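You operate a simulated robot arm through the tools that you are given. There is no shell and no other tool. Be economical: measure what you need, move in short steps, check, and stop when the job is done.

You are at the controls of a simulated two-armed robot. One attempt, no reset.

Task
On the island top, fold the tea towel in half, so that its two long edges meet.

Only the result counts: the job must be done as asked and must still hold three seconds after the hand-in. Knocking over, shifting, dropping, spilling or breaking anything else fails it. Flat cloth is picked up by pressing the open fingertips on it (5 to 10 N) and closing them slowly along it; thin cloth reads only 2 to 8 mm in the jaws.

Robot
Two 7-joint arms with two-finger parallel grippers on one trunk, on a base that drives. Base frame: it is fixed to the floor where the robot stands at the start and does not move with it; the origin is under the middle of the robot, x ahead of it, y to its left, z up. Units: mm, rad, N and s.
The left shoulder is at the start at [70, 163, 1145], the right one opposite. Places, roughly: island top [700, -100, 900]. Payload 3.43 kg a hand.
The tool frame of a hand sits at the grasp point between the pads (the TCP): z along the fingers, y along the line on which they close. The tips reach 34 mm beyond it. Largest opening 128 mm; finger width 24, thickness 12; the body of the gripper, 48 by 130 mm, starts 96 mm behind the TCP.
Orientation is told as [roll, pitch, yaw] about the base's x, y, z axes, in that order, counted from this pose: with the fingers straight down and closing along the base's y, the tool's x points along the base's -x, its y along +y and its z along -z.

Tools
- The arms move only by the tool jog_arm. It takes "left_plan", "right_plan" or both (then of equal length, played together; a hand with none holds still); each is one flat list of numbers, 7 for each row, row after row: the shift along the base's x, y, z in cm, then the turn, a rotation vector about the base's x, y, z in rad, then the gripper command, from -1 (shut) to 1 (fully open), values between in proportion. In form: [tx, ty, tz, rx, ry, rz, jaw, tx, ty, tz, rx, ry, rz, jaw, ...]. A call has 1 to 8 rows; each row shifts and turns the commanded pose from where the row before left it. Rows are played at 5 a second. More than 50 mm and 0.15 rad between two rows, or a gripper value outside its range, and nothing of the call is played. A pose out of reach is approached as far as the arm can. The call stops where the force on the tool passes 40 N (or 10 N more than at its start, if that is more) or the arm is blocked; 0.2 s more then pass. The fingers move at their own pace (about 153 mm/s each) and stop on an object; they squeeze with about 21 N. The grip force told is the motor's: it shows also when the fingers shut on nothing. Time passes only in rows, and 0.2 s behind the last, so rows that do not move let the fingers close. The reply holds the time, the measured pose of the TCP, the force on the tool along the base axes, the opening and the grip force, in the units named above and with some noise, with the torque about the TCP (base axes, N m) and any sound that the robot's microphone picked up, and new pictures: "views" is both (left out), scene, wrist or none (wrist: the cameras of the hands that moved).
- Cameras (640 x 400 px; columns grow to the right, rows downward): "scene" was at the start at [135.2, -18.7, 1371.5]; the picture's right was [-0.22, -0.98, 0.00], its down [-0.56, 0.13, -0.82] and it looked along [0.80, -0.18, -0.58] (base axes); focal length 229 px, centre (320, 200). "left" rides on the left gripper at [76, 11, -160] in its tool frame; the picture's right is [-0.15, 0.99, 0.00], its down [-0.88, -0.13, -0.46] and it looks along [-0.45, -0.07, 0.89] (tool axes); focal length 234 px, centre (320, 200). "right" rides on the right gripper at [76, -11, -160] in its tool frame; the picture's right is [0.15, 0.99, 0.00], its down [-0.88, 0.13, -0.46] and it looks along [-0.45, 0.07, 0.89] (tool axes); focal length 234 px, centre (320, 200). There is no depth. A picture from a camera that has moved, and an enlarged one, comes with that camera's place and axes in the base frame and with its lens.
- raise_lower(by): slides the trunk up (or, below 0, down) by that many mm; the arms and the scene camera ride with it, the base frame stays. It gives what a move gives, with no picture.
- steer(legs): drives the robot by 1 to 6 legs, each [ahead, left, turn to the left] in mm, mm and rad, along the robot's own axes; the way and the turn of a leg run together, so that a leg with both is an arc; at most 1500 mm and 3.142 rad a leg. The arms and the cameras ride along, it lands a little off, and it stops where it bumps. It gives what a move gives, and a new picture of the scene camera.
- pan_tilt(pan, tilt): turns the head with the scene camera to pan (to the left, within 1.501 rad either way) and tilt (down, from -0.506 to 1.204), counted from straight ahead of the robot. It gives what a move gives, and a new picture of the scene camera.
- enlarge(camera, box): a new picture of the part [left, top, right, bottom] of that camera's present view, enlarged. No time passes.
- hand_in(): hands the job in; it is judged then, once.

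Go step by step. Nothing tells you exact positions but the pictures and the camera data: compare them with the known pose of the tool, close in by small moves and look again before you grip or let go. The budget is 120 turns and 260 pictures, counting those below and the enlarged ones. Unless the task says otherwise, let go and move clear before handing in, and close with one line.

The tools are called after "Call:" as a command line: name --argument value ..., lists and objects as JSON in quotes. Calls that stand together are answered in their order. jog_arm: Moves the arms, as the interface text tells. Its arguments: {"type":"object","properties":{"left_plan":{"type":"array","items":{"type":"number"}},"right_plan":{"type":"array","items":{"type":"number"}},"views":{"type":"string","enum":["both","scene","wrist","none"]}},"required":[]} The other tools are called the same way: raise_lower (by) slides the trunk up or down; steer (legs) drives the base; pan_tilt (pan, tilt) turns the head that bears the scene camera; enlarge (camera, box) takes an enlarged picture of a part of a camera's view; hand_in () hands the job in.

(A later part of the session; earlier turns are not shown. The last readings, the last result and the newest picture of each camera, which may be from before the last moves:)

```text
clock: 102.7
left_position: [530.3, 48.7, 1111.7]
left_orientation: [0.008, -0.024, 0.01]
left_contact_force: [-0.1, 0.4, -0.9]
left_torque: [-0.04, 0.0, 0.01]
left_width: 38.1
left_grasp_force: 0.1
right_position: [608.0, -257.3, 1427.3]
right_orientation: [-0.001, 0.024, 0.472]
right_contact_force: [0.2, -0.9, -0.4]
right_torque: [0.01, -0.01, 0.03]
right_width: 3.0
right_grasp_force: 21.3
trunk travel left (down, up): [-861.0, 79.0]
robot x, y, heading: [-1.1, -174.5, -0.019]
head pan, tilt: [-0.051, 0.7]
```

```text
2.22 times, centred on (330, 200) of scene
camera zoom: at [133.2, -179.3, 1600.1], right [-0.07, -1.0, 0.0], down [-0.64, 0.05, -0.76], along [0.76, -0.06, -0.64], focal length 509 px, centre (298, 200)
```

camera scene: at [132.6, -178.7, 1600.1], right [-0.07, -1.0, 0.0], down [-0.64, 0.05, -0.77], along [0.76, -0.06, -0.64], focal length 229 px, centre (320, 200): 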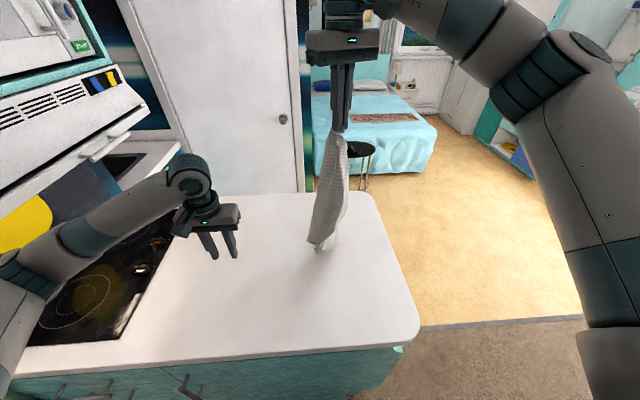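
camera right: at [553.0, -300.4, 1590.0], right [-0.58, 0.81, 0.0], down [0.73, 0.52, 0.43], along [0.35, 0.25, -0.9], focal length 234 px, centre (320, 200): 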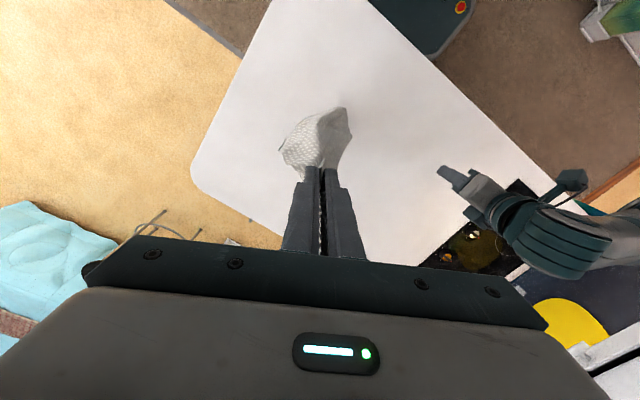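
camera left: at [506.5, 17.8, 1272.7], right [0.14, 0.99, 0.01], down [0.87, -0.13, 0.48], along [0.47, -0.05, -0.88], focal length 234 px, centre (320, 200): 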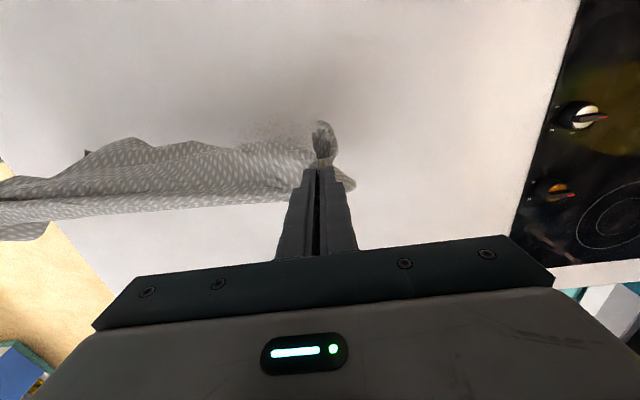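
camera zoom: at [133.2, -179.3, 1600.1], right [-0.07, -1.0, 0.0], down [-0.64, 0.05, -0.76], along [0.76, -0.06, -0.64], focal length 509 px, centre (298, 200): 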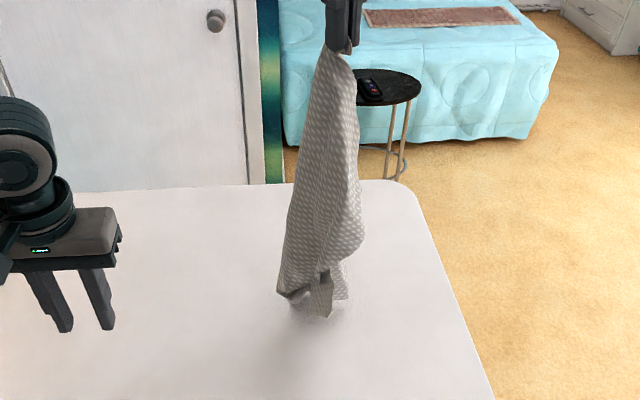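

I'll carry it left and lay it out again from this cleaner single-corner grip.

Call:
jog_arm --right_plan '[0, 4, 0, 0, 0, 0, -1, 0, 4, 0, 0, 0, 0, -1, 0, 4, 0, 0, 0, 0, -1, 0, 4, 0, 0, 0, 0, -1, 0, 3, -2, 0, 0, 0, -1, 0, 0, -4, 0, 0, 0, -1, 0, 0, -3, 0, 0, 0, -1, 0, -2.5, -3.6, 0, 0, 0, -1]' --left_plan '[-1, 4.3, 0, 0, 0, 0, -0.4, -1, 4.3, 0, 0, 0, 0, -0.4, -1, 4.3, 0, 0, 0, 0, -0.4, -1, 4.3, 0, 0, 0, 0, -0.4, 0, 0, 0, 0, 0, 0, -0.4, 0, 0, 0, 0, 0, 0, -0.4, 0, 0, 0, 0, 0, 0, -0.4, 0, 0, 0, 0, 0, 0, -0.4]' --views "none"

Call:
jog_arm --right_plan '[0, -3.2, -3.6, 0, 0, 0, -1, 0, -3.2, -3.6, 0, 0, 0, -1, 0, -3.2, -3.6, 0, 0, 0, -1, 0, -3.4, -3.4, 0, 0, 0, -1, 0, -3.6, -3.2, 0, 0, 0, -1, 0, -3.8, -3, 0, 0, 0, -1, 0, -4, -2.6, 0, 0, 0, -1, 0, -4, -2.6, 0, 0, 0, -1]' --views "none"

Call:
jog_arm --right_plan '[0, -3.5, -2, 0, 0, 0, -1, 0, -3, -1.5, 0, 0, 0, -1, 0, 0, 0, 0, 0, 0, -1]' --views "scene"

Call:
enlarge --camera "scene" --box '[220, 200, 420, 310]'

```text
clock: 104.7
left_position: [495.4, 196.7, 1098.8]
left_orientation: [0.0, 0.016, -0.033]
left_contact_force: [-0.3, 0.2, -0.1]
left_torque: [-0.12, -0.04, 0.0]
left_width: 38.3
left_grasp_force: 0.1
right_position: [618.4, -102.6, 1302.8]
right_orientation: [0.003, 0.025, 0.466]
right_contact_force: [-0.9, 1.1, 1.6]
right_torque: [-0.09, -0.07, -0.04]
right_width: 2.7
right_grasp_force: 20.7
trunk travel left (down, up): [-861.0, 79.0]
robot x, y, heading: [-4.4, -175.7, -0.03]
head pan, tilt: [-0.051, 0.7]
stopped in row 8 (left hand): the arm was blocked; the commanded pose is now the measured one
```

```text
clock: 106.5
left_position: [497.3, 201.0, 1097.7]
left_orientation: [0.003, 0.012, -0.021]
left_contact_force: [0.0, 1.1, 0.5]
left_torque: [0.02, -0.01, 0.0]
left_width: 38.2
left_grasp_force: 0.1
right_position: [615.7, -389.4, 1038.6]
right_orientation: [0.004, 0.028, 0.469]
right_contact_force: [0.2, -0.4, 0.0]
right_torque: [-0.01, 0.01, -0.05]
right_width: 2.9
right_grasp_force: 21.1
trunk travel left (down, up): [-861.0, 79.0]
robot x, y, heading: [-0.5, -175.4, -0.031]
head pan, tilt: [-0.051, 0.7]
```

```text
clock: 107.3
left_position: [497.4, 200.4, 1097.5]
left_orientation: [0.004, 0.011, -0.023]
left_contact_force: [0.6, 0.4, -0.6]
left_torque: [0.03, -0.03, 0.0]
left_width: 38.1
left_grasp_force: 0.2
right_position: [615.7, -451.3, 1004.0]
right_orientation: [0.005, 0.026, 0.47]
right_contact_force: [-0.2, 0.1, -0.3]
right_torque: [0.05, 0.03, 0.02]
right_width: 3.0
right_grasp_force: 20.5
trunk travel left (down, up): [-861.0, 79.0]
robot x, y, heading: [-1.4, -174.1, -0.03]
head pan, tilt: [-0.051, 0.7]
camera scene: at [141.0, -186.8, 1599.1], right [-0.08, -1.0, 0.0], down [-0.65, 0.05, -0.76], along [0.76, -0.06, -0.65], focal length 229 px, centre (320, 200)
```

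scene: 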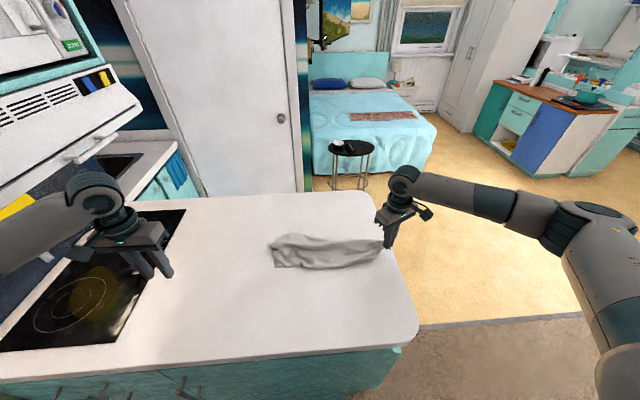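

```text
3.20 times, centred on (320, 255) of scene
camera zoom: at [141.0, -186.8, 1599.1], right [-0.08, -1.0, 0.0], down [-0.65, 0.05, -0.76], along [0.76, -0.06, -0.65], focal length 733 px, centre (320, 24)
```

zoom: 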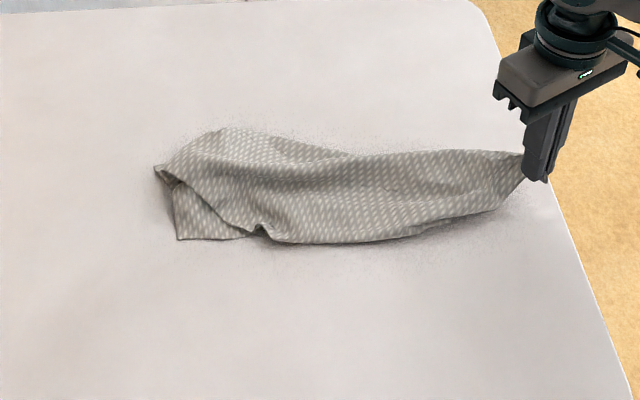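

There's a clear flat corner U at the left end, around (600, -70), with single-layer cloth visible. I'll bring the left hand over it.

Call:
jog_arm --left_plan '[1.67, -4.23, -1.2, 0, 0, 0, -0.53, 1.67, -4.23, -1.2, 0, 0, 0, -0.53, 1.67, -4.23, -1.2, 0, 0, 0, -0.53, 1.67, -4.23, -1.2, 0, 0, 0, -0.53, 1.67, -4.23, -1.2, 0, 0, 0, -0.53, 1.67, -4.23, -1.2, 0, 0, 0, -0.53, 1.67, -4.23, -1.2, 0, 0, 0, -0.53, 0, 0, -2, 0, 0, 0, -0.53]' --views "none"

Call:
enlarge --camera "left" --box '[160, 80, 440, 255]'

```text
clock: 109.1
left_position: [608.2, -88.8, 997.2]
left_orientation: [0.002, 0.005, -0.021]
left_contact_force: [0.1, 0.4, -1.6]
left_torque: [-0.01, 0.0, 0.03]
left_width: 30.3
left_grasp_force: 0.0
right_position: [611.0, -447.2, 1009.0]
right_orientation: [-0.003, 0.024, 0.47]
right_contact_force: [0.7, -0.4, 0.2]
right_torque: [-0.03, 0.02, 0.0]
right_width: 3.1
right_grasp_force: 20.9
trunk travel left (down, up): [-861.0, 79.0]
robot x, y, heading: [-2.4, -171.1, -0.027]
head pan, tilt: [-0.051, 0.7]
```

```text
2.29 times, centred on (300, 168) of left
camera zoom: at [532.1, -76.2, 1158.6], right [0.17, 0.99, 0.0], down [0.88, -0.15, 0.45], along [0.45, -0.07, -0.89], focal length 535 px, centre (366, 274)
```

zoom: 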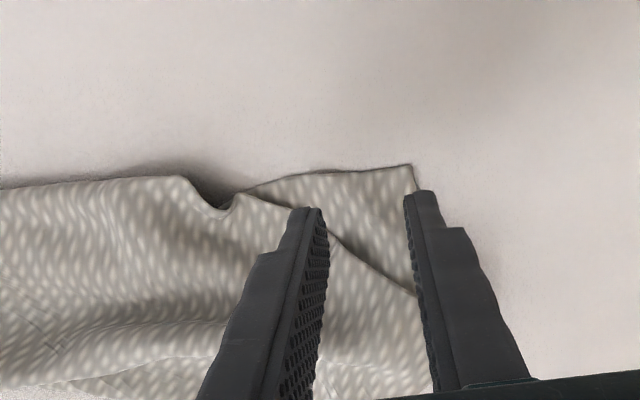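

Call:
jog_arm --left_plan '[0.6, -0.4, -2, 0, 0, 0, -0.56, 0, 0, -2.6, 0, 0, 0, -0.56, 0, 0, -0.4, 0, 0, 0, -0.56, 0, 0, 0, 0, 0, 0, -0.56]' --views "none"

Call:
enlarge --camera "left" --box '[220, 80, 420, 205]'

```text
clock: 110.1
left_position: [615.0, -93.5, 949.0]
left_orientation: [0.002, 0.005, -0.018]
left_contact_force: [0.1, 0.0, -0.7]
left_torque: [0.03, 0.04, -0.02]
left_width: 28.3
left_grasp_force: 0.1
right_position: [612.2, -447.6, 1008.7]
right_orientation: [-0.001, 0.024, 0.469]
right_contact_force: [0.3, -0.6, -0.5]
right_torque: [0.0, -0.02, -0.05]
right_width: 2.9
right_grasp_force: 21.2
trunk travel left (down, up): [-861.0, 79.0]
robot x, y, heading: [-0.5, -173.9, -0.026]
head pan, tilt: [-0.051, 0.7]
```

```text
3.20 times, centred on (320, 142) of left
camera zoom: at [539.4, -81.5, 1109.9], right [0.17, 0.99, 0.0], down [0.88, -0.15, 0.45], along [0.45, -0.07, -0.89], focal length 749 px, centre (320, 384)
```

zoom: 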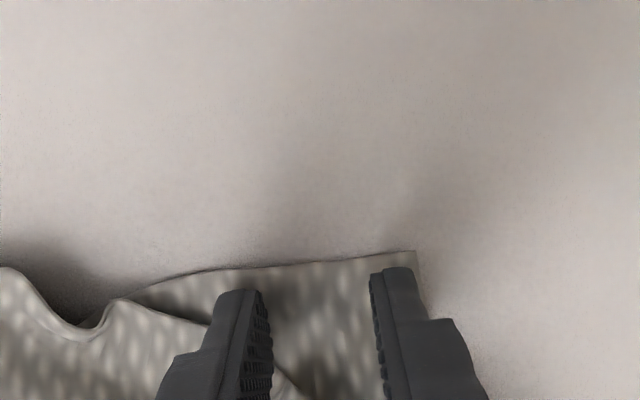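

Call:
jog_arm --left_plan '[-0.2, 0.2, -0.25, 0, 0, 0, -0.56, 0, 0, 0, 0, 0, 0, -0.56]' --views "none"

```text
clock: 110.7
left_position: [612.5, -92.4, 945.8]
left_orientation: [0.001, 0.004, -0.018]
left_contact_force: [0.0, 0.2, 2.0]
left_torque: [-0.03, 0.01, -0.01]
left_width: 28.1
left_grasp_force: 0.1
right_position: [611.4, -448.0, 1010.2]
right_orientation: [-0.001, 0.024, 0.471]
right_contact_force: [0.0, 0.5, 1.1]
right_torque: [-0.02, 0.0, -0.01]
right_width: 2.8
right_grasp_force: 20.9
trunk travel left (down, up): [-861.0, 79.0]
robot x, y, heading: [-4.2, -172.0, -0.031]
head pan, tilt: [-0.051, 0.7]
```

Call:
jog_arm --left_plan '[0, 0, -0.1, 0, 0, 0, -0.56, 0, 0, 0, 0, 0, 0, -0.62, 0, 0, 0, 0, 0, 0, -0.69, 0, 0, 0, 0, 0, 0, -0.76, 0, 0, 0, 0, 0, 0, -0.83, 0, 0, 0, 0, 0, 0, -0.9, 0, 0, 0, 0, 0, 0, -1, 0, 0, 0, 0, 0, 0, -1]' --views "none"

Call:
jog_arm --left_plan '[0, 0.5, 3, 0, 0, 0, -1, 0, 1, 4, 0, 0, 0, -1, 0, 1, 4.5, 0, 0, 0, -1, 0, 1, 4.5, 0, 0, 0, -1, 0, 1, 4.5, 0, 0, 0, -1, 0, 0, 4.5, 0, 0, 0, -1, 0, 0, 4.5, 0, 0, 0, -1, 0, 0, 0, 0, 0, 0, -1]' --right_plan '[0, 0, 3, 0, 0, 0, -1, 0, 0, 4, 0, 0, 0, -1, 0, 0, 4, 0, 0, 0, -1, 0, 0, 4, 0, 0, 0, -1, 0, 0, 4, 0, 0, 0, -1, 0, 0, 4, 0, 0, 0, -1, 0, 0, 0, 0, 0, 0, -1, 0, 0, 0, 0, 0, 0, -1]' --views "scene"

Call:
enlarge --camera "scene" --box '[210, 170, 430, 300]'

```text
clock: 112.5
left_position: [612.6, -92.6, 945.3]
left_orientation: [0.002, 0.004, -0.021]
left_contact_force: [-0.4, -1.2, 10.9]
left_torque: [-0.09, -0.07, 0.03]
left_width: 2.4
left_grasp_force: 21.1
right_position: [611.5, -448.5, 1009.9]
right_orientation: [-0.001, 0.022, 0.469]
right_contact_force: [-0.2, 0.6, -0.4]
right_torque: [0.01, -0.02, 0.02]
right_width: 2.7
right_grasp_force: 21.3
trunk travel left (down, up): [-861.0, 79.0]
robot x, y, heading: [-2.7, -171.9, -0.024]
head pan, tilt: [-0.051, 0.7]
```

```text
clock: 114.3
left_position: [614.9, -50.4, 1237.0]
left_orientation: [0.003, 0.006, -0.019]
left_contact_force: [0.4, -1.5, -0.2]
left_torque: [-0.04, 0.01, -0.01]
left_width: 2.3
left_grasp_force: 21.3
right_position: [614.2, -450.3, 1237.8]
right_orientation: [-0.003, 0.026, 0.467]
right_contact_force: [-0.8, 1.1, 0.0]
right_torque: [0.05, 0.0, 0.01]
right_width: 3.0
right_grasp_force: 20.7
trunk travel left (down, up): [-861.0, 79.0]
robot x, y, heading: [1.9, -175.6, -0.019]
head pan, tilt: [-0.051, 0.7]
camera scene: at [133.4, -180.2, 1600.0], right [-0.08, -1.0, 0.0], down [-0.64, 0.05, -0.76], along [0.76, -0.06, -0.64], focal length 229 px, centre (320, 200)
```

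scene: 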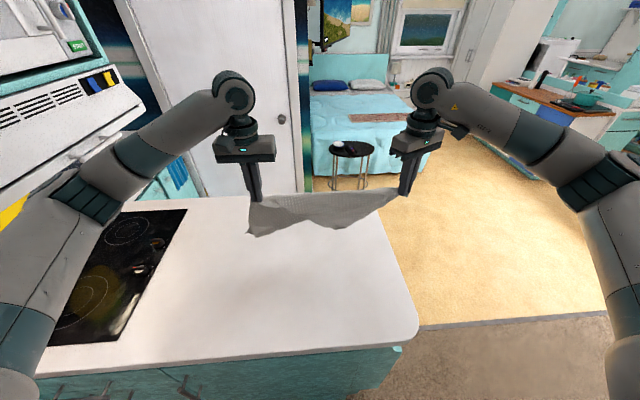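

```text
2.91 times, centred on (320, 235) of scene
camera zoom: at [133.4, -180.2, 1600.0], right [-0.08, -1.0, 0.0], down [-0.64, 0.05, -0.76], along [0.76, -0.06, -0.64], focal length 666 px, centre (320, 98)
```

zoom: 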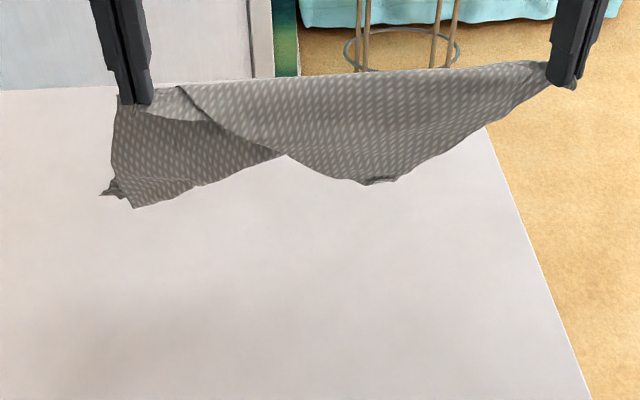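

Call:
jog_arm --left_plan '[0, 1.2, 0, 0, 0, 0, -1, 0, 0, -3, 0, 0, 0, -1, 0, 0, 3, 0, 0, 0, -1, 0, 0, -3, 0, 0, 0, -1, 0, 0, 3, 0, 0, 0, -1, 0, 0, 0, 0, 0, 0, -1, 0, 0, 0, 0, 0, 0, -1]' --right_plan '[0, 0, 0, 0, 0, 0, -1, 0, 0, -3, 0, 0, 0, -1, 0, 0, 3, 0, 0, 0, -1, 0, 0, -3, 0, 0, 0, -1, 0, 0, 3, 0, 0, 0, -1, 0, 0, 0, 0, 0, 0, -1, 0, 0, 0, 0, 0, 0, -1]' --views "none"

Call:
enlarge --camera "scene" --box '[220, 160, 440, 290]'

Call:
enlarge --camera "left" --box '[0, 60, 400, 310]'

Call:
enlarge --camera "right" --box '[240, 60, 640, 310]'

```text
clock: 115.9
left_position: [615.5, -34.6, 1238.8]
left_orientation: [0.001, 0.004, -0.02]
left_contact_force: [1.3, -11.7, 0.3]
left_torque: [-0.45, -0.01, -0.13]
left_width: 2.3
left_grasp_force: 20.3
right_position: [614.6, -449.4, 1236.5]
right_orientation: [0.001, 0.025, 0.471]
right_contact_force: [0.3, 11.4, 0.0]
right_torque: [0.38, 0.01, 0.13]
right_width: 3.1
right_grasp_force: 20.8
trunk travel left (down, up): [-861.0, 79.0]
robot x, y, heading: [-1.1, -175.8, -0.029]
head pan, tilt: [-0.051, 0.7]
```

```text
2.91 times, centred on (330, 225) of scene
camera zoom: at [134.1, -180.6, 1599.9], right [-0.08, -1.0, 0.0], down [-0.64, 0.05, -0.76], along [0.76, -0.06, -0.64], focal length 666 px, centre (291, 127)
```

zoom: 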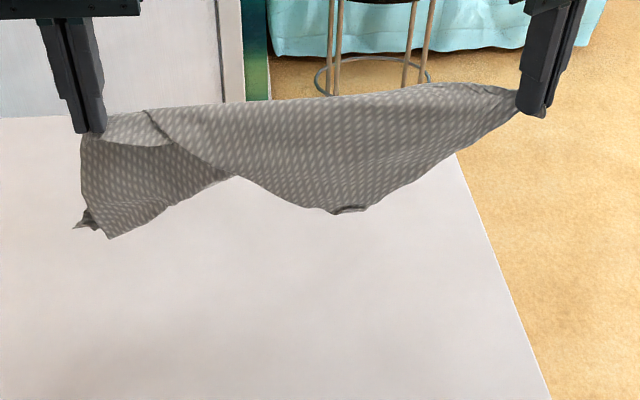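

```text
1.60 times, centred on (200, 185) of left
camera zoom: at [539.8, -23.0, 1398.7], right [0.17, 0.99, 0.0], down [0.88, -0.15, 0.45], along [0.44, -0.07, -0.89], focal length 375 px, centre (512, 224)
```

zoom: 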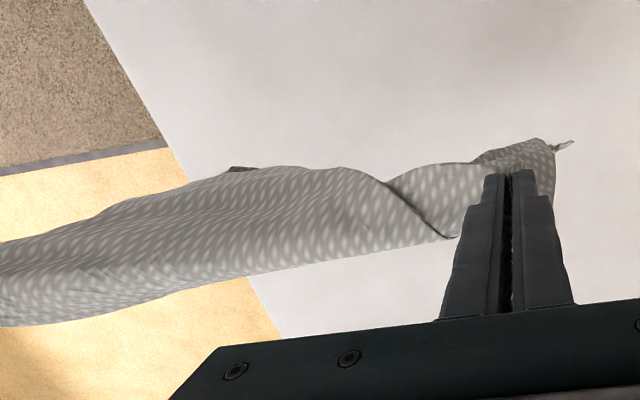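

```text
1.60 times, centred on (440, 185) of right
camera zoom: at [555.4, -492.2, 1398.9], right [-0.58, 0.82, 0.0], down [0.74, 0.52, 0.43], along [0.35, 0.25, -0.9], focal length 375 px, centre (128, 224)
```

zoom: 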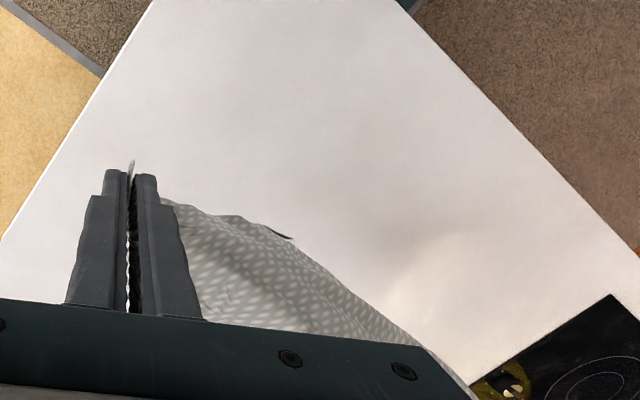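

The right grip probably still holds two corners. I'll release it and hang the towel from the clean left corner alone, shake it out, and look.

Call:
jog_arm --left_plan '[0, 0, 0, 0, 0, 0, -1, 0, 0, 0, 0, 0, 0, -1, -0.5, -1, 4.5, 0, 0, 0, -1, -0.5, -1, 4.5, 0, 0, 0, -1, -0.5, -1, 4.5, 0, 0, 0, -1, -0.5, -1, 4.5, 0, 0, 0, -1, 0, 0, 0, 0, 0, 0, -1, 0, 0, 0, 0, 0, 0, -1]' --right_plan '[0, 0, 0, 0, 0, 0, -0.4, 0, 0, 0, 0, 0, 0, -0.4, 0, -3, 2, 0, 0, 0, -0.4, 0, -3, 2, 0, 0, 0, -0.4, 0, -3, 0, 0, 0, 0, -0.4, 0, -3, 0, 0, 0, 0, -0.4, 0, 0, 0, 0, 0, 0, -0.4, 0, 0, 0, 0, 0, 0, -0.4]' --views "none"

Call:
jog_arm --left_plan '[0, 0, -4.8, 0, 0, 0, -1, 0, 0, 4.8, 0, 0, 0, -1, 0, 0, -4.8, 0, 0, 0, -1, 0, 0, 4.8, 0, 0, 0, -1, -4.5, 0, 0, 0, 0, 0, -1, 4.5, 0, 0, 0, 0, 0, -1, 0, -4.5, 0, 0, 0, 0, -1, 0, 4.5, 0, 0, 0, 0, -1]' --views "none"

Call:
jog_arm --left_plan '[0, 0, -4.8, 0, 0, 0, -1, 0, 0, 4.8, 0, 0, 0, -1, 0, 0, 0, 0, 0, 0, -1, 0, 0, 0, 0, 0, 0, -1, 0, 0, 0, 0, 0, 0, -1, 0, 0, 0, 0, 0, 0, -1]' --views "scene"

Call:
enlarge --camera "scene" --box '[180, 100, 380, 290]'

```text
clock: 117.7
left_position: [596.4, -72.5, 1417.0]
left_orientation: [0.001, 0.005, -0.017]
left_contact_force: [0.9, -0.3, 0.3]
left_torque: [0.01, 0.01, -0.01]
left_width: 2.2
left_grasp_force: 21.1
right_position: [612.9, -566.8, 1279.8]
right_orientation: [-0.001, 0.023, 0.469]
right_contact_force: [-0.2, -1.2, -0.8]
right_torque: [-0.04, 0.02, 0.0]
right_width: 38.7
right_grasp_force: 0.0
trunk travel left (down, up): [-861.0, 79.0]
robot x, y, heading: [-0.3, -171.1, -0.026]
head pan, tilt: [-0.051, 0.7]
```

```text
clock: 119.5
left_position: [589.1, -73.7, 1423.0]
left_orientation: [-0.004, 0.001, -0.018]
left_contact_force: [0.0, 0.8, -0.8]
left_torque: [-0.13, -0.04, 0.02]
left_width: 2.3
left_grasp_force: 21.3
right_position: [608.5, -564.8, 1282.2]
right_orientation: [-0.005, 0.021, 0.467]
right_contact_force: [0.5, 0.9, 0.2]
right_torque: [-0.06, -0.05, -0.01]
right_width: 38.3
right_grasp_force: 0.2
trunk travel left (down, up): [-861.0, 79.0]
robot x, y, heading: [4.3, -177.5, -0.027]
head pan, tilt: [-0.051, 0.7]
```

```text
clock: 120.9
left_position: [592.3, -76.1, 1421.1]
left_orientation: [0.002, 0.004, -0.018]
left_contact_force: [0.1, 0.4, -0.5]
left_torque: [-0.01, 0.0, 0.01]
left_width: 2.2
left_grasp_force: 21.1
right_position: [610.6, -567.7, 1280.6]
right_orientation: [-0.003, 0.023, 0.47]
right_contact_force: [0.7, 0.3, 0.2]
right_torque: [-0.01, 0.02, 0.01]
right_width: 38.4
right_grasp_force: 0.0
trunk travel left (down, up): [-861.0, 79.0]
robot x, y, heading: [-2.2, -173.2, -0.028]
head pan, tilt: [-0.051, 0.7]
camera scene: at [132.3, -180.3, 1600.1], right [-0.08, -1.0, 0.0], down [-0.64, 0.05, -0.77], along [0.76, -0.06, -0.64], focal length 229 px, centre (320, 200)
```

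scene: 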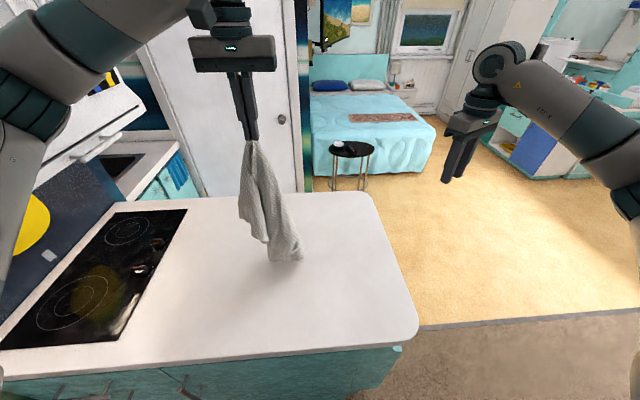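

```text
2.11 times, centred on (280, 195) of scene
camera zoom: at [132.3, -180.3, 1600.1], right [-0.08, -1.0, 0.0], down [-0.64, 0.05, -0.77], along [0.76, -0.06, -0.64], focal length 482 px, centre (404, 210)
```

zoom: 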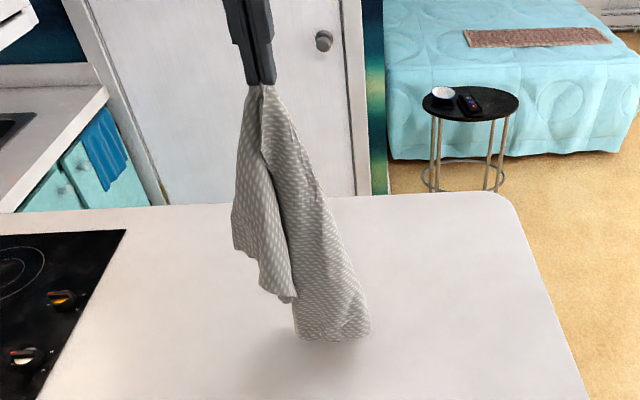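

The towel now hangs open from corner U, and I can see a free corner V on the near-left flap, about 290 mm away: the neighbouring corner on the short edge. I'll lay it towards the right and far side so V ends on top.

Call:
jog_arm --left_plan '[-1.5, 3.5, 0, 0, 0, 0, -1, -1.5, 3.5, 0, 0, 0, 0, -1, -1.5, 3.5, 0, 0, 0, 0, -1, 0, 0, -2, 0, 0, 0, -1, 0, 0, -2, 0, 0, 0, -1, 0.4, -3, -3.6, 0, 0, 0, -1, 0.4, -3, -3.6, 0, 0, 0, -1, 0.4, -3, -3.6, 0, 0, 0, -1]' --views "none"

Call:
jog_arm --left_plan '[0.6, -3.2, -3.6, 0, 0, 0, -1, 0.6, -3.2, -3.6, 0, 0, 0, -1, 0.6, -3.2, -3.6, 0, 0, 0, -1, 0.6, -3.4, -3.4, 0, 0, 0, -1, 0.6, -3.5, -3.3, 0, 0, 0, -1, 0.6, -3.6, -3.2, 0, 0, 0, -1, 0.6, -3.6, -3.2, 0, 0, 0, -1, 0.6, -3.6, -3, 0, 0, 0, -1]' --right_plan '[0, -1, 0, 0, 0, 0, -0.4, 0, -1, 0, 0, 0, 0, -0.4, 0, -1, 0, 0, 0, 0, -0.4, 0, -1, 0, 0, 0, 0, -0.4, 0, 0, 0, 0, 0, 0, -0.4, 0, 0, 0, 0, 0, 0, -0.4, 0, 0, 0, 0, 0, 0, -0.4, 0, 0, 0, 0, 0, 0, -0.4]' --views "scene"

Call:
enlarge --camera "scene" --box '[210, 180, 410, 310]'

```text
clock: 122.7
left_position: [559.7, -63.5, 1271.8]
left_orientation: [0.003, 0.006, -0.018]
left_contact_force: [0.0, 0.0, 0.1]
left_torque: [-0.03, 0.04, 0.01]
left_width: 2.3
left_grasp_force: 21.6
right_position: [612.7, -568.0, 1279.8]
right_orientation: [-0.001, 0.025, 0.47]
right_contact_force: [0.5, 0.4, -0.3]
right_torque: [0.01, 0.02, 0.0]
right_width: 38.3
right_grasp_force: 0.1
trunk travel left (down, up): [-861.0, 79.0]
robot x, y, heading: [-1.2, -172.0, -0.028]
head pan, tilt: [-0.051, 0.7]
```

```text
clock: 124.5
left_position: [609.3, -336.9, 1000.0]
left_orientation: [0.004, 0.004, -0.02]
left_contact_force: [-0.5, -0.1, -0.4]
left_torque: [0.02, 0.01, 0.0]
left_width: 2.1
left_grasp_force: 21.5
right_position: [612.9, -590.2, 1279.5]
right_orientation: [0.001, 0.023, 0.469]
right_contact_force: [0.6, 0.1, -0.5]
right_torque: [0.05, -0.03, 0.01]
right_width: 38.2
right_grasp_force: 0.0
right hand out of reach, approached as far as the arm can: row 3, 4
trunk travel left (down, up): [-861.0, 79.0]
robot x, y, heading: [0.6, -175.8, -0.024]
head pan, tilt: [-0.051, 0.7]
camera scene: at [133.0, -183.7, 1600.1], right [-0.08, -1.0, 0.0], down [-0.64, 0.05, -0.76], along [0.76, -0.06, -0.64], focal length 229 px, centre (320, 200)
```

scene: 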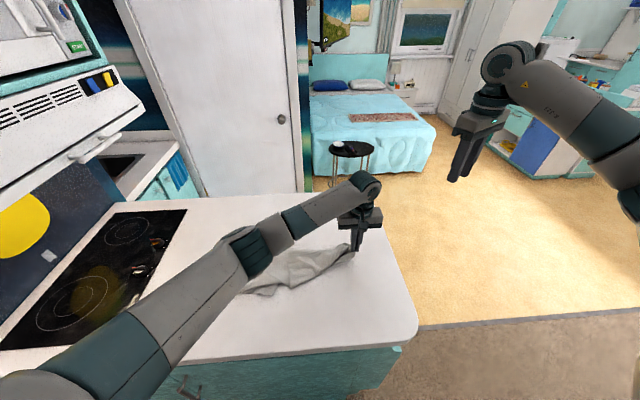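

```text
3.08 times, centred on (310, 245) of scene
camera zoom: at [133.0, -183.7, 1600.1], right [-0.08, -1.0, 0.0], down [-0.64, 0.05, -0.76], along [0.76, -0.06, -0.64], focal length 705 px, centre (351, 62)
```

zoom: 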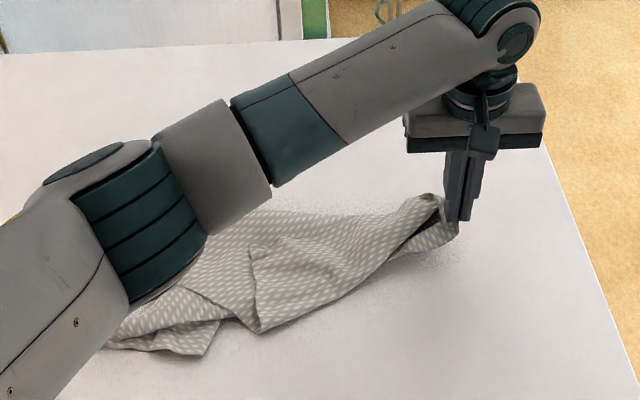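

V is clearly visible at about (522, -116), roughly 275 mm from U, so U–V is a short edge. I'll set U down, release and back off to see both corners.

Call:
jog_arm --left_plan '[0.2, -1, -2.5, 0, 0, 0, -1, 0.2, -0.8, -2.3, 0, 0, 0, -1, 0, 0, 0, 0, 0, 0, -0.8, 0, 0, 0, 0, 0, 0, -0.5, 0, 0, 2.5, 0, 0, 0, -0.5, 0, 0, 4, 0, 0, 0, -0.5, -2, 3, 3, 0, 0, 0, -0.5, -2, 4, 2, 0, 0, 0, -0.5]' --views "none"

Call:
jog_arm --left_plan '[-1.5, 4.5, 0, 0, 0, 0, -0.5, -1.5, 4.5, 0, 0, 0, 0, -0.5, -1.5, 4.5, 0, 0, 0, 0, -0.5, 0, 4.5, 0, 0, 0, 0, -0.5, 0, 4.5, 0, 0, 0, 0, -0.5, 0, 4, 0, 0, 0, 0, -0.5]' --right_plan '[0, 4, -4, 0, 0, 0, -0.5, 0, 3, -4, 0, 0, 0, -0.5, 0, 3, -4, 0, 0, 0, -0.5, 0, 3, -4, 0, 0, 0, -0.5, 0, 2, -2, 0, 0, 0, -0.5, 0, 2, -2, 0, 0, 0, -0.5]' --views "both"

Call:
enlarge --camera "scene" --box '[210, 200, 410, 320]'

```text
clock: 126.3
left_position: [570.6, -275.0, 1068.0]
left_orientation: [0.0, 0.005, -0.02]
left_contact_force: [-0.6, 0.6, -0.6]
left_torque: [-0.06, 0.02, -0.05]
left_width: 32.0
left_grasp_force: 0.1
right_position: [614.3, -583.6, 1281.2]
right_orientation: [-0.003, 0.025, 0.468]
right_contact_force: [0.4, -0.1, 0.0]
right_torque: [-0.05, -0.01, 0.0]
right_width: 38.4
right_grasp_force: 0.1
trunk travel left (down, up): [-861.0, 79.0]
robot x, y, heading: [-0.0, -173.4, -0.026]
head pan, tilt: [-0.051, 0.7]
```

```text
refused: row 1 steps farther than a row can; nothing moved
```

```text
3.20 times, centred on (310, 260) of scene
camera zoom: at [133.4, -176.4, 1600.0], right [-0.08, -1.0, 0.0], down [-0.64, 0.05, -0.76], along [0.76, -0.06, -0.64], focal length 733 px, centre (352, 8)
```

zoom: 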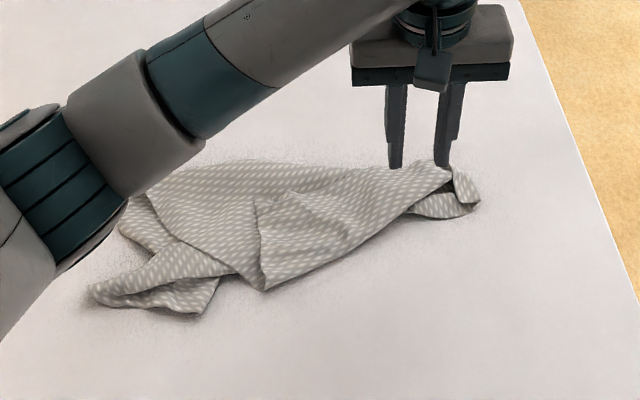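

Call:
jog_arm --left_plan '[-0.5, 2, -0.7, 0, 0, 0, -0.56, -0.5, 2, -0.7, 0, 0, 0, -0.56, -0.5, 2, -0.7, 0, 0, 0, -0.56, -0.5, 2, -0.7, 0, 0, 0, -0.56, -0.5, 2, -0.7, 0, 0, 0, -0.56, -0.5, 2, -0.7, 0, 0, 0, -0.56, -0.2, 2, -0.7, 0, 0, 0, -0.56]' --right_plan '[0, 3.4, -3.3, 0, 0, -0.067, -0.4, 0, 3.4, -3.3, 0, 0, -0.067, -0.4, 0, 3.4, -3.3, 0, 0, -0.067, -0.4, 0, 3.4, -3.3, 0, 0, -0.067, -0.4, 0, 3.4, -3.3, 0, 0, -0.067, -0.4, 0, 3.4, -3.3, 0, 0, -0.067, -0.4, 0, 3.2, -3.3, 0, 0, -0.067, -0.4]' --views "none"

Call:
enlarge --camera "left" --box '[140, 80, 460, 280]'

Call:
enlarge --camera "right" --box '[200, 80, 480, 255]'

```text
clock: 127.9
left_position: [539.5, -140.1, 1018.7]
left_orientation: [0.002, 0.005, -0.019]
left_contact_force: [0.9, -1.1, -0.5]
left_torque: [-0.01, 0.0, 0.0]
left_width: 28.2
left_grasp_force: 0.0
right_position: [613.9, -350.5, 1049.4]
right_orientation: [-0.001, 0.024, -0.002]
right_contact_force: [-0.4, 1.3, -0.1]
right_torque: [-0.01, -0.02, 0.02]
right_width: 38.3
right_grasp_force: 0.1
trunk travel left (down, up): [-861.0, 79.0]
robot x, y, heading: [-2.7, -174.1, -0.027]
head pan, tilt: [-0.051, 0.7]
```

```text
2.00 times, centred on (300, 180) of left
camera zoom: at [464.3, -128.1, 1180.1], right [0.16, 0.99, 0.0], down [0.88, -0.15, 0.45], along [0.45, -0.07, -0.89], focal length 468 px, centre (360, 240)
```

zoom: 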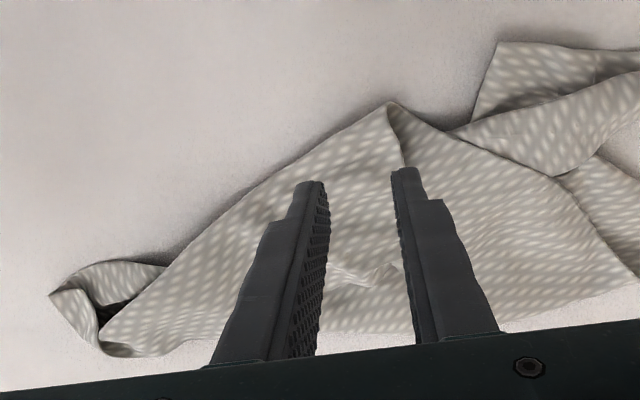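

```text
2.29 times, centred on (340, 168) of right
camera zoom: at [541.6, -361.5, 1211.0], right [-0.14, 0.99, 0.0], down [0.89, 0.13, 0.43], along [0.43, 0.06, -0.9], focal length 535 px, centre (274, 274)
```

zoom: 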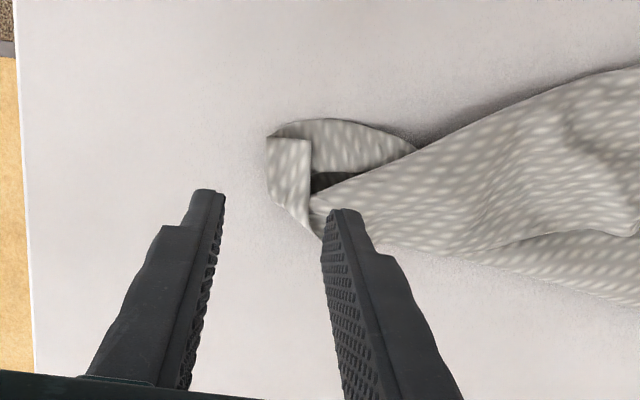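

Corner U is curled up between the right fingers, and the top flap near V is under the left ones. I'll lower both with light presses.

Call:
jog_arm --left_plan '[0, -0.8, -2, 0, 0, 0, -0.56, 0, 0, -2.5, 0, 0, 0, -0.56, 0, 0, -1.7, 0, 0, 0, -0.56, 0, 0, 0, 0, 0, 0, -0.56]' --right_plan '[-0.2, 0.8, -3, 0, 0, 0, -0.35, 0, 0, -4, 0, 0, 0, -0.35, 0, 0, -3, 0, 0, 0, -0.35, 0, 0, 0, 0, 0, 0, -0.35]' --views "none"

Call:
enlarge --camera "left" --box '[200, 80, 440, 230]'

Call:
enlarge --camera "right" --box '[220, 80, 460, 230]'

```text
clock: 128.9
left_position: [538.4, -149.4, 955.3]
left_orientation: [0.001, 0.003, -0.018]
left_contact_force: [0.3, -0.7, -0.1]
left_torque: [-0.01, 0.0, 0.03]
left_width: 28.1
left_grasp_force: 0.1
right_position: [611.0, -342.0, 949.0]
right_orientation: [-0.001, 0.025, 0.0]
right_contact_force: [0.4, 0.0, 0.5]
right_torque: [0.01, -0.02, 0.02]
right_width: 41.8
right_grasp_force: 0.0
trunk travel left (down, up): [-861.0, 79.0]
robot x, y, heading: [-3.4, -174.3, -0.023]
head pan, tilt: [-0.051, 0.7]
```

```text
2.67 times, centred on (320, 155) of left
camera zoom: at [462.2, -136.8, 1116.9], right [0.17, 0.99, 0.0], down [0.88, -0.15, 0.45], along [0.45, -0.07, -0.89], focal length 624 px, centre (320, 320)
```

zoom: 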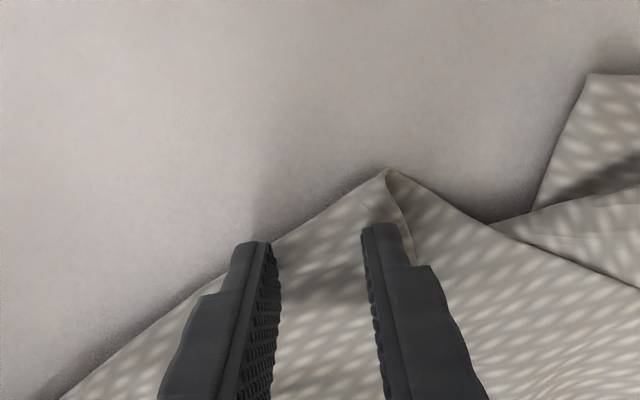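

```text
2.67 times, centred on (340, 155) of right
camera zoom: at [538.0, -354.3, 1110.1], right [-0.15, 0.99, 0.0], down [0.89, 0.13, 0.43], along [0.43, 0.07, -0.9], focal length 624 px, centre (267, 320)
```

zoom: 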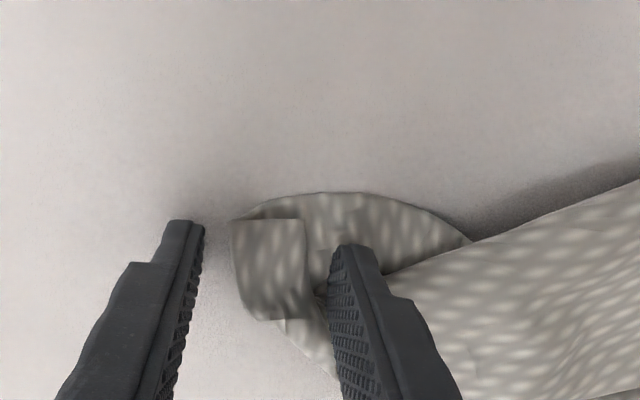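

Call:
jog_arm --left_plan '[0, 0, -0.4, 0, 0, 0, -0.56, 0, 0, 0, 0, 0, 0, -0.56]' --right_plan '[-0.3, 0, -0.25, 0, 0, 0, -0.35, 0, 0, 0, 0, 0, 0, -0.35]' --views "none"

```text
clock: 129.5
left_position: [536.8, -149.0, 953.1]
left_orientation: [0.003, 0.006, -0.018]
left_contact_force: [0.1, -0.5, -0.1]
left_torque: [-0.01, 0.0, -0.01]
left_width: 28.6
left_grasp_force: 0.0
right_position: [607.5, -341.8, 946.9]
right_orientation: [-0.003, 0.022, 0.0]
right_contact_force: [0.8, 0.7, 1.6]
right_torque: [0.06, -0.02, -0.02]
right_width: 41.4
right_grasp_force: 0.1
trunk travel left (down, up): [-861.0, 79.0]
robot x, y, heading: [-0.4, -170.3, -0.029]
head pan, tilt: [-0.051, 0.7]
```

Call:
jog_arm --left_plan '[0, 0, -0.3, 0, 0, 0, -0.56, 0, 0, 0, 0, 0, 0, -0.56, 0, 0, 0, 0, 0, 0, -0.56, 0, 0, 0, 0, 0, 0, -0.56, 0, 0, 0, 0, 0, 0, -0.56]' --right_plan '[0, 0, -0.1, 0, 0, 0, -0.45, 0, 0, 0, 0, 0, 0, -0.6, 0, 0, 0, 0, 0, 0, -0.75, 0, 0, 0, 0, 0, 0, -0.9, 0, 0, 0, 0, 0, 0, -1]' --views "none"

```text
clock: 130.7
left_position: [538.2, -147.9, 949.8]
left_orientation: [0.003, 0.005, -0.019]
left_contact_force: [0.0, -0.8, -0.5]
left_torque: [-0.01, 0.02, -0.03]
left_width: 28.4
left_grasp_force: 0.1
right_position: [607.1, -341.5, 946.4]
right_orientation: [0.0, 0.022, 0.0]
right_contact_force: [-0.6, 1.1, 5.2]
right_torque: [0.04, -0.02, -0.02]
right_width: 3.6
right_grasp_force: 21.0
trunk travel left (down, up): [-861.0, 79.0]
robot x, y, heading: [-2.1, -173.9, -0.024]
head pan, tilt: [-0.051, 0.7]
```

Call:
jog_arm --left_plan '[0, 0, -0.2, 0, 0, 0, -0.56, 0, 0, 0, 0, 0, 0, -0.56]' --views "none"

```text
clock: 131.3
left_position: [539.3, -149.5, 947.7]
left_orientation: [0.001, 0.005, -0.019]
left_contact_force: [-0.1, -0.3, 1.0]
left_torque: [-0.02, -0.01, -0.03]
left_width: 27.9
left_grasp_force: 0.2
right_position: [607.8, -341.2, 946.1]
right_orientation: [-0.001, 0.024, -0.001]
right_contact_force: [0.1, 0.8, 5.0]
right_torque: [0.03, 0.03, -0.02]
right_width: 3.5
right_grasp_force: 21.2
trunk travel left (down, up): [-861.0, 79.0]
robot x, y, heading: [-1.1, -171.5, -0.026]
head pan, tilt: [-0.051, 0.7]
```

Call:
jog_arm --left_plan '[0, 0, -0.12, 0, 0, 0, -0.56, 0, 0, 0, 0, 0, 0, -0.62, 0, 0, 0, 0, 0, 0, -0.69, 0, 0, 0, 0, 0, 0, -0.76, 0, 0, 0, 0, 0, 0, -0.83, 0, 0, 0, 0, 0, 0, -0.9, 0, 0, 0, 0, 0, 0, -1, 0, 0, 0, 0, 0, 0, -1]' --views "none"

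Call:
jog_arm --left_plan '[0, 0.5, 3, 0, 0, 0, -1, 0, 0.5, 4.5, 0, 0, 0, -1, 0.5, 0.5, 4.5, 0, 0, 0, -1, 0.5, 0, 4.5, 0, 0, 0, -1, 0.5, 0, 4.5, 0, 0, 0, -1, 0.5, 0, 4.5, 0, 0, 0, -1, 0, 0, 4, 0, 0, 0, -1, 0, 0, 0, 0, 0, 0, -1]' --right_plan '[0, 0, 3, 0, 0, 0, -1, 0, 0, 4.5, 0, 0, 0, -1, 0, 0, 4.5, 0, 0, 0, -1, 0, 0, 4.5, 0, 0, 0, -1, 0, 0, 4.5, 0, 0, 0, -1, 0, 0, 4.5, 0, 0, 0, -1, 0, 0, 4, 0, 0, 0, -1, 0, 0, 0, 0, 0, 0, -1]' --views "scene"

Call:
enlarge --camera "scene" --box '[210, 150, 430, 300]'

```text
clock: 133.1
left_position: [538.1, -148.3, 946.4]
left_orientation: [0.002, 0.004, -0.019]
left_contact_force: [0.3, -0.9, 4.9]
left_torque: [-0.03, -0.02, -0.04]
left_width: 2.2
left_grasp_force: 21.2
right_position: [608.2, -340.7, 946.0]
right_orientation: [0.001, 0.022, -0.001]
right_contact_force: [0.5, 2.0, 3.2]
right_torque: [0.04, -0.05, -0.01]
right_width: 3.4
right_grasp_force: 20.8
trunk travel left (down, up): [-861.0, 79.0]
robot x, y, heading: [-4.1, -177.0, -0.021]
head pan, tilt: [-0.051, 0.7]
```

```text
clock: 134.9
left_position: [558.2, -134.6, 1245.5]
left_orientation: [0.0, 0.005, -0.019]
left_contact_force: [1.1, -0.8, 0.2]
left_torque: [-0.03, 0.02, -0.01]
left_width: 2.1
left_grasp_force: 21.1
right_position: [613.7, -341.5, 1242.1]
right_orientation: [0.0, 0.024, -0.001]
right_contact_force: [3.6, -1.1, 0.2]
right_torque: [0.0, -0.09, 0.0]
right_width: 3.3
right_grasp_force: 20.5
trunk travel left (down, up): [-861.0, 79.0]
robot x, y, heading: [-0.9, -171.2, -0.029]
head pan, tilt: [-0.051, 0.7]
camera scene: at [133.7, -180.7, 1600.0], right [-0.08, -1.0, 0.0], down [-0.64, 0.05, -0.76], along [0.76, -0.06, -0.64], focal length 229 px, centre (320, 200)
```

scene: 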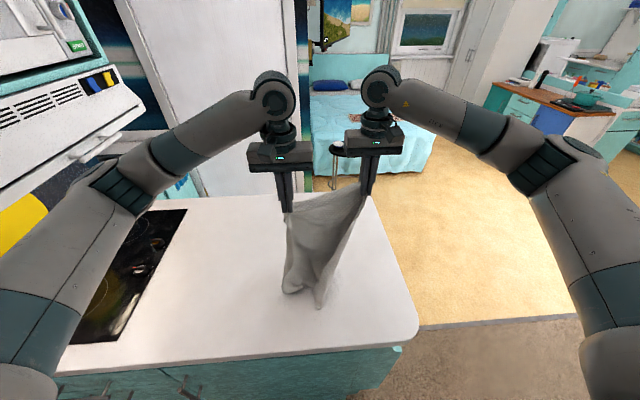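

```text
2.67 times, centred on (320, 225) of scene
camera zoom: at [133.7, -180.7, 1600.0], right [-0.08, -1.0, 0.0], down [-0.64, 0.05, -0.76], along [0.76, -0.06, -0.64], focal length 611 px, centre (320, 133)
```

zoom: 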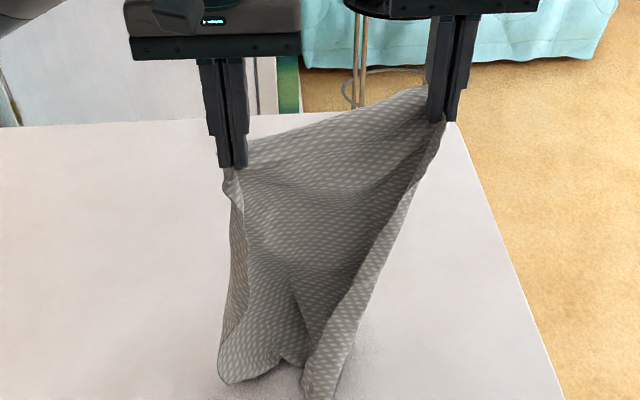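

Both short-edge corners are held and the towel hangs open as one sheet, with its long edges at left and right. I'll lift it clear, square the hands up and let it settle.

Call:
jog_arm --left_plan '[0.7, 0.2, 4.5, 0, 0, 0, -1, 0.7, 0.2, 4.5, 0, 0, 0, -1, 0.7, 0.2, 4.5, 0, 0, 0, -1, 0.7, 0.2, 4.5, 0, 0, 0, -1, 0, 0.2, 0, 0, 0, 0, -1, 0, 0, -3, 0, 0, 0, -1, 0, 0, 3, 0, 0, 0, -1, 0, 0, 0, 0, 0, 0, -1]' --right_plan '[-0.7, -0.2, 4.5, 0, 0, 0, -1, -0.7, -0.2, 4.5, 0, 0, 0, -1, -0.7, -0.2, 4.5, 0, 0, 0, -1, -0.7, -0.2, 4.5, 0, 0, 0, -1, 0, -0.2, 0, 0, 0, 0, -1, 0, 0, -3, 0, 0, 0, -1, 0, 0, 3, 0, 0, 0, -1, 0, 0, 0, 0, 0, 0, -1]' --views "none"

Call:
jog_arm --left_plan '[0, 0, 0, 0, 0, 0, -1, 0, 0, 0, 0, 0, 0, -1, 0, 0, 0, 0, 0, 0, -1]' --right_plan '[0, 0, 0, 0, 0, 0, -1, 0, 0, 0, 0, 0, 0, -1, 0, 0, 0, 0, 0, 0, -1]' --views "scene"

Call:
enlarge --camera "scene" --box '[210, 100, 430, 300]'

```text
clock: 136.7
left_position: [585.1, -122.0, 1424.8]
left_orientation: [0.001, 0.005, -0.017]
left_contact_force: [-0.4, -2.0, -0.2]
left_torque: [-0.06, -0.03, -0.05]
left_width: 2.2
left_grasp_force: 20.7
right_position: [578.0, -349.3, 1422.4]
right_orientation: [-0.002, 0.022, -0.001]
right_contact_force: [-0.5, 2.0, -0.5]
right_torque: [0.03, 0.0, 0.01]
right_width: 3.5
right_grasp_force: 21.4
trunk travel left (down, up): [-861.0, 79.0]
robot x, y, heading: [-1.8, -173.5, -0.022]
head pan, tilt: [-0.051, 0.7]
```

```text
clock: 137.5
left_position: [588.2, -122.2, 1422.6]
left_orientation: [0.002, 0.007, -0.019]
left_contact_force: [-0.3, -1.8, -0.2]
left_torque: [-0.05, 0.06, -0.02]
left_width: 2.2
left_grasp_force: 21.2
right_position: [580.6, -349.9, 1420.8]
right_orientation: [0.0, 0.026, -0.002]
right_contact_force: [-0.9, 2.6, -0.6]
right_torque: [0.03, 0.03, 0.03]
right_width: 3.2
right_grasp_force: 20.8
trunk travel left (down, up): [-861.0, 79.0]
robot x, y, heading: [1.9, -171.7, -0.024]
head pan, tilt: [-0.051, 0.7]
camera scene: at [134.5, -180.7, 1599.9], right [-0.08, -1.0, 0.0], down [-0.64, 0.05, -0.76], along [0.76, -0.06, -0.65], focal length 229 px, centre (320, 200)
```

scene: 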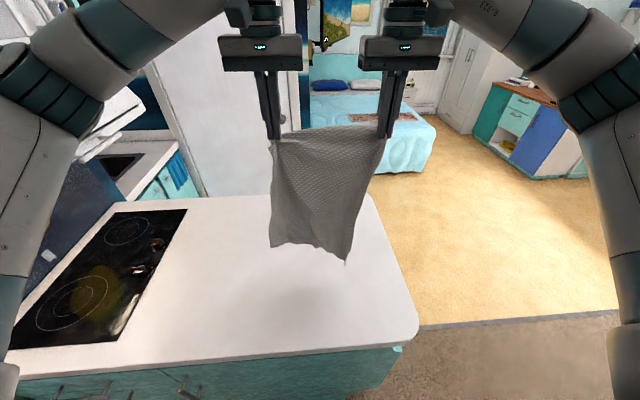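

```text
2.00 times, centred on (320, 200) of scene
camera zoom: at [134.5, -180.7, 1599.9], right [-0.08, -1.0, 0.0], down [-0.64, 0.05, -0.76], along [0.76, -0.06, -0.65], focal length 458 px, centre (320, 200)
```

zoom: 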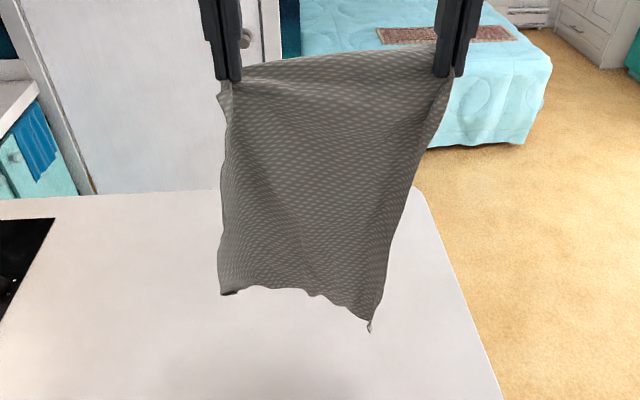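

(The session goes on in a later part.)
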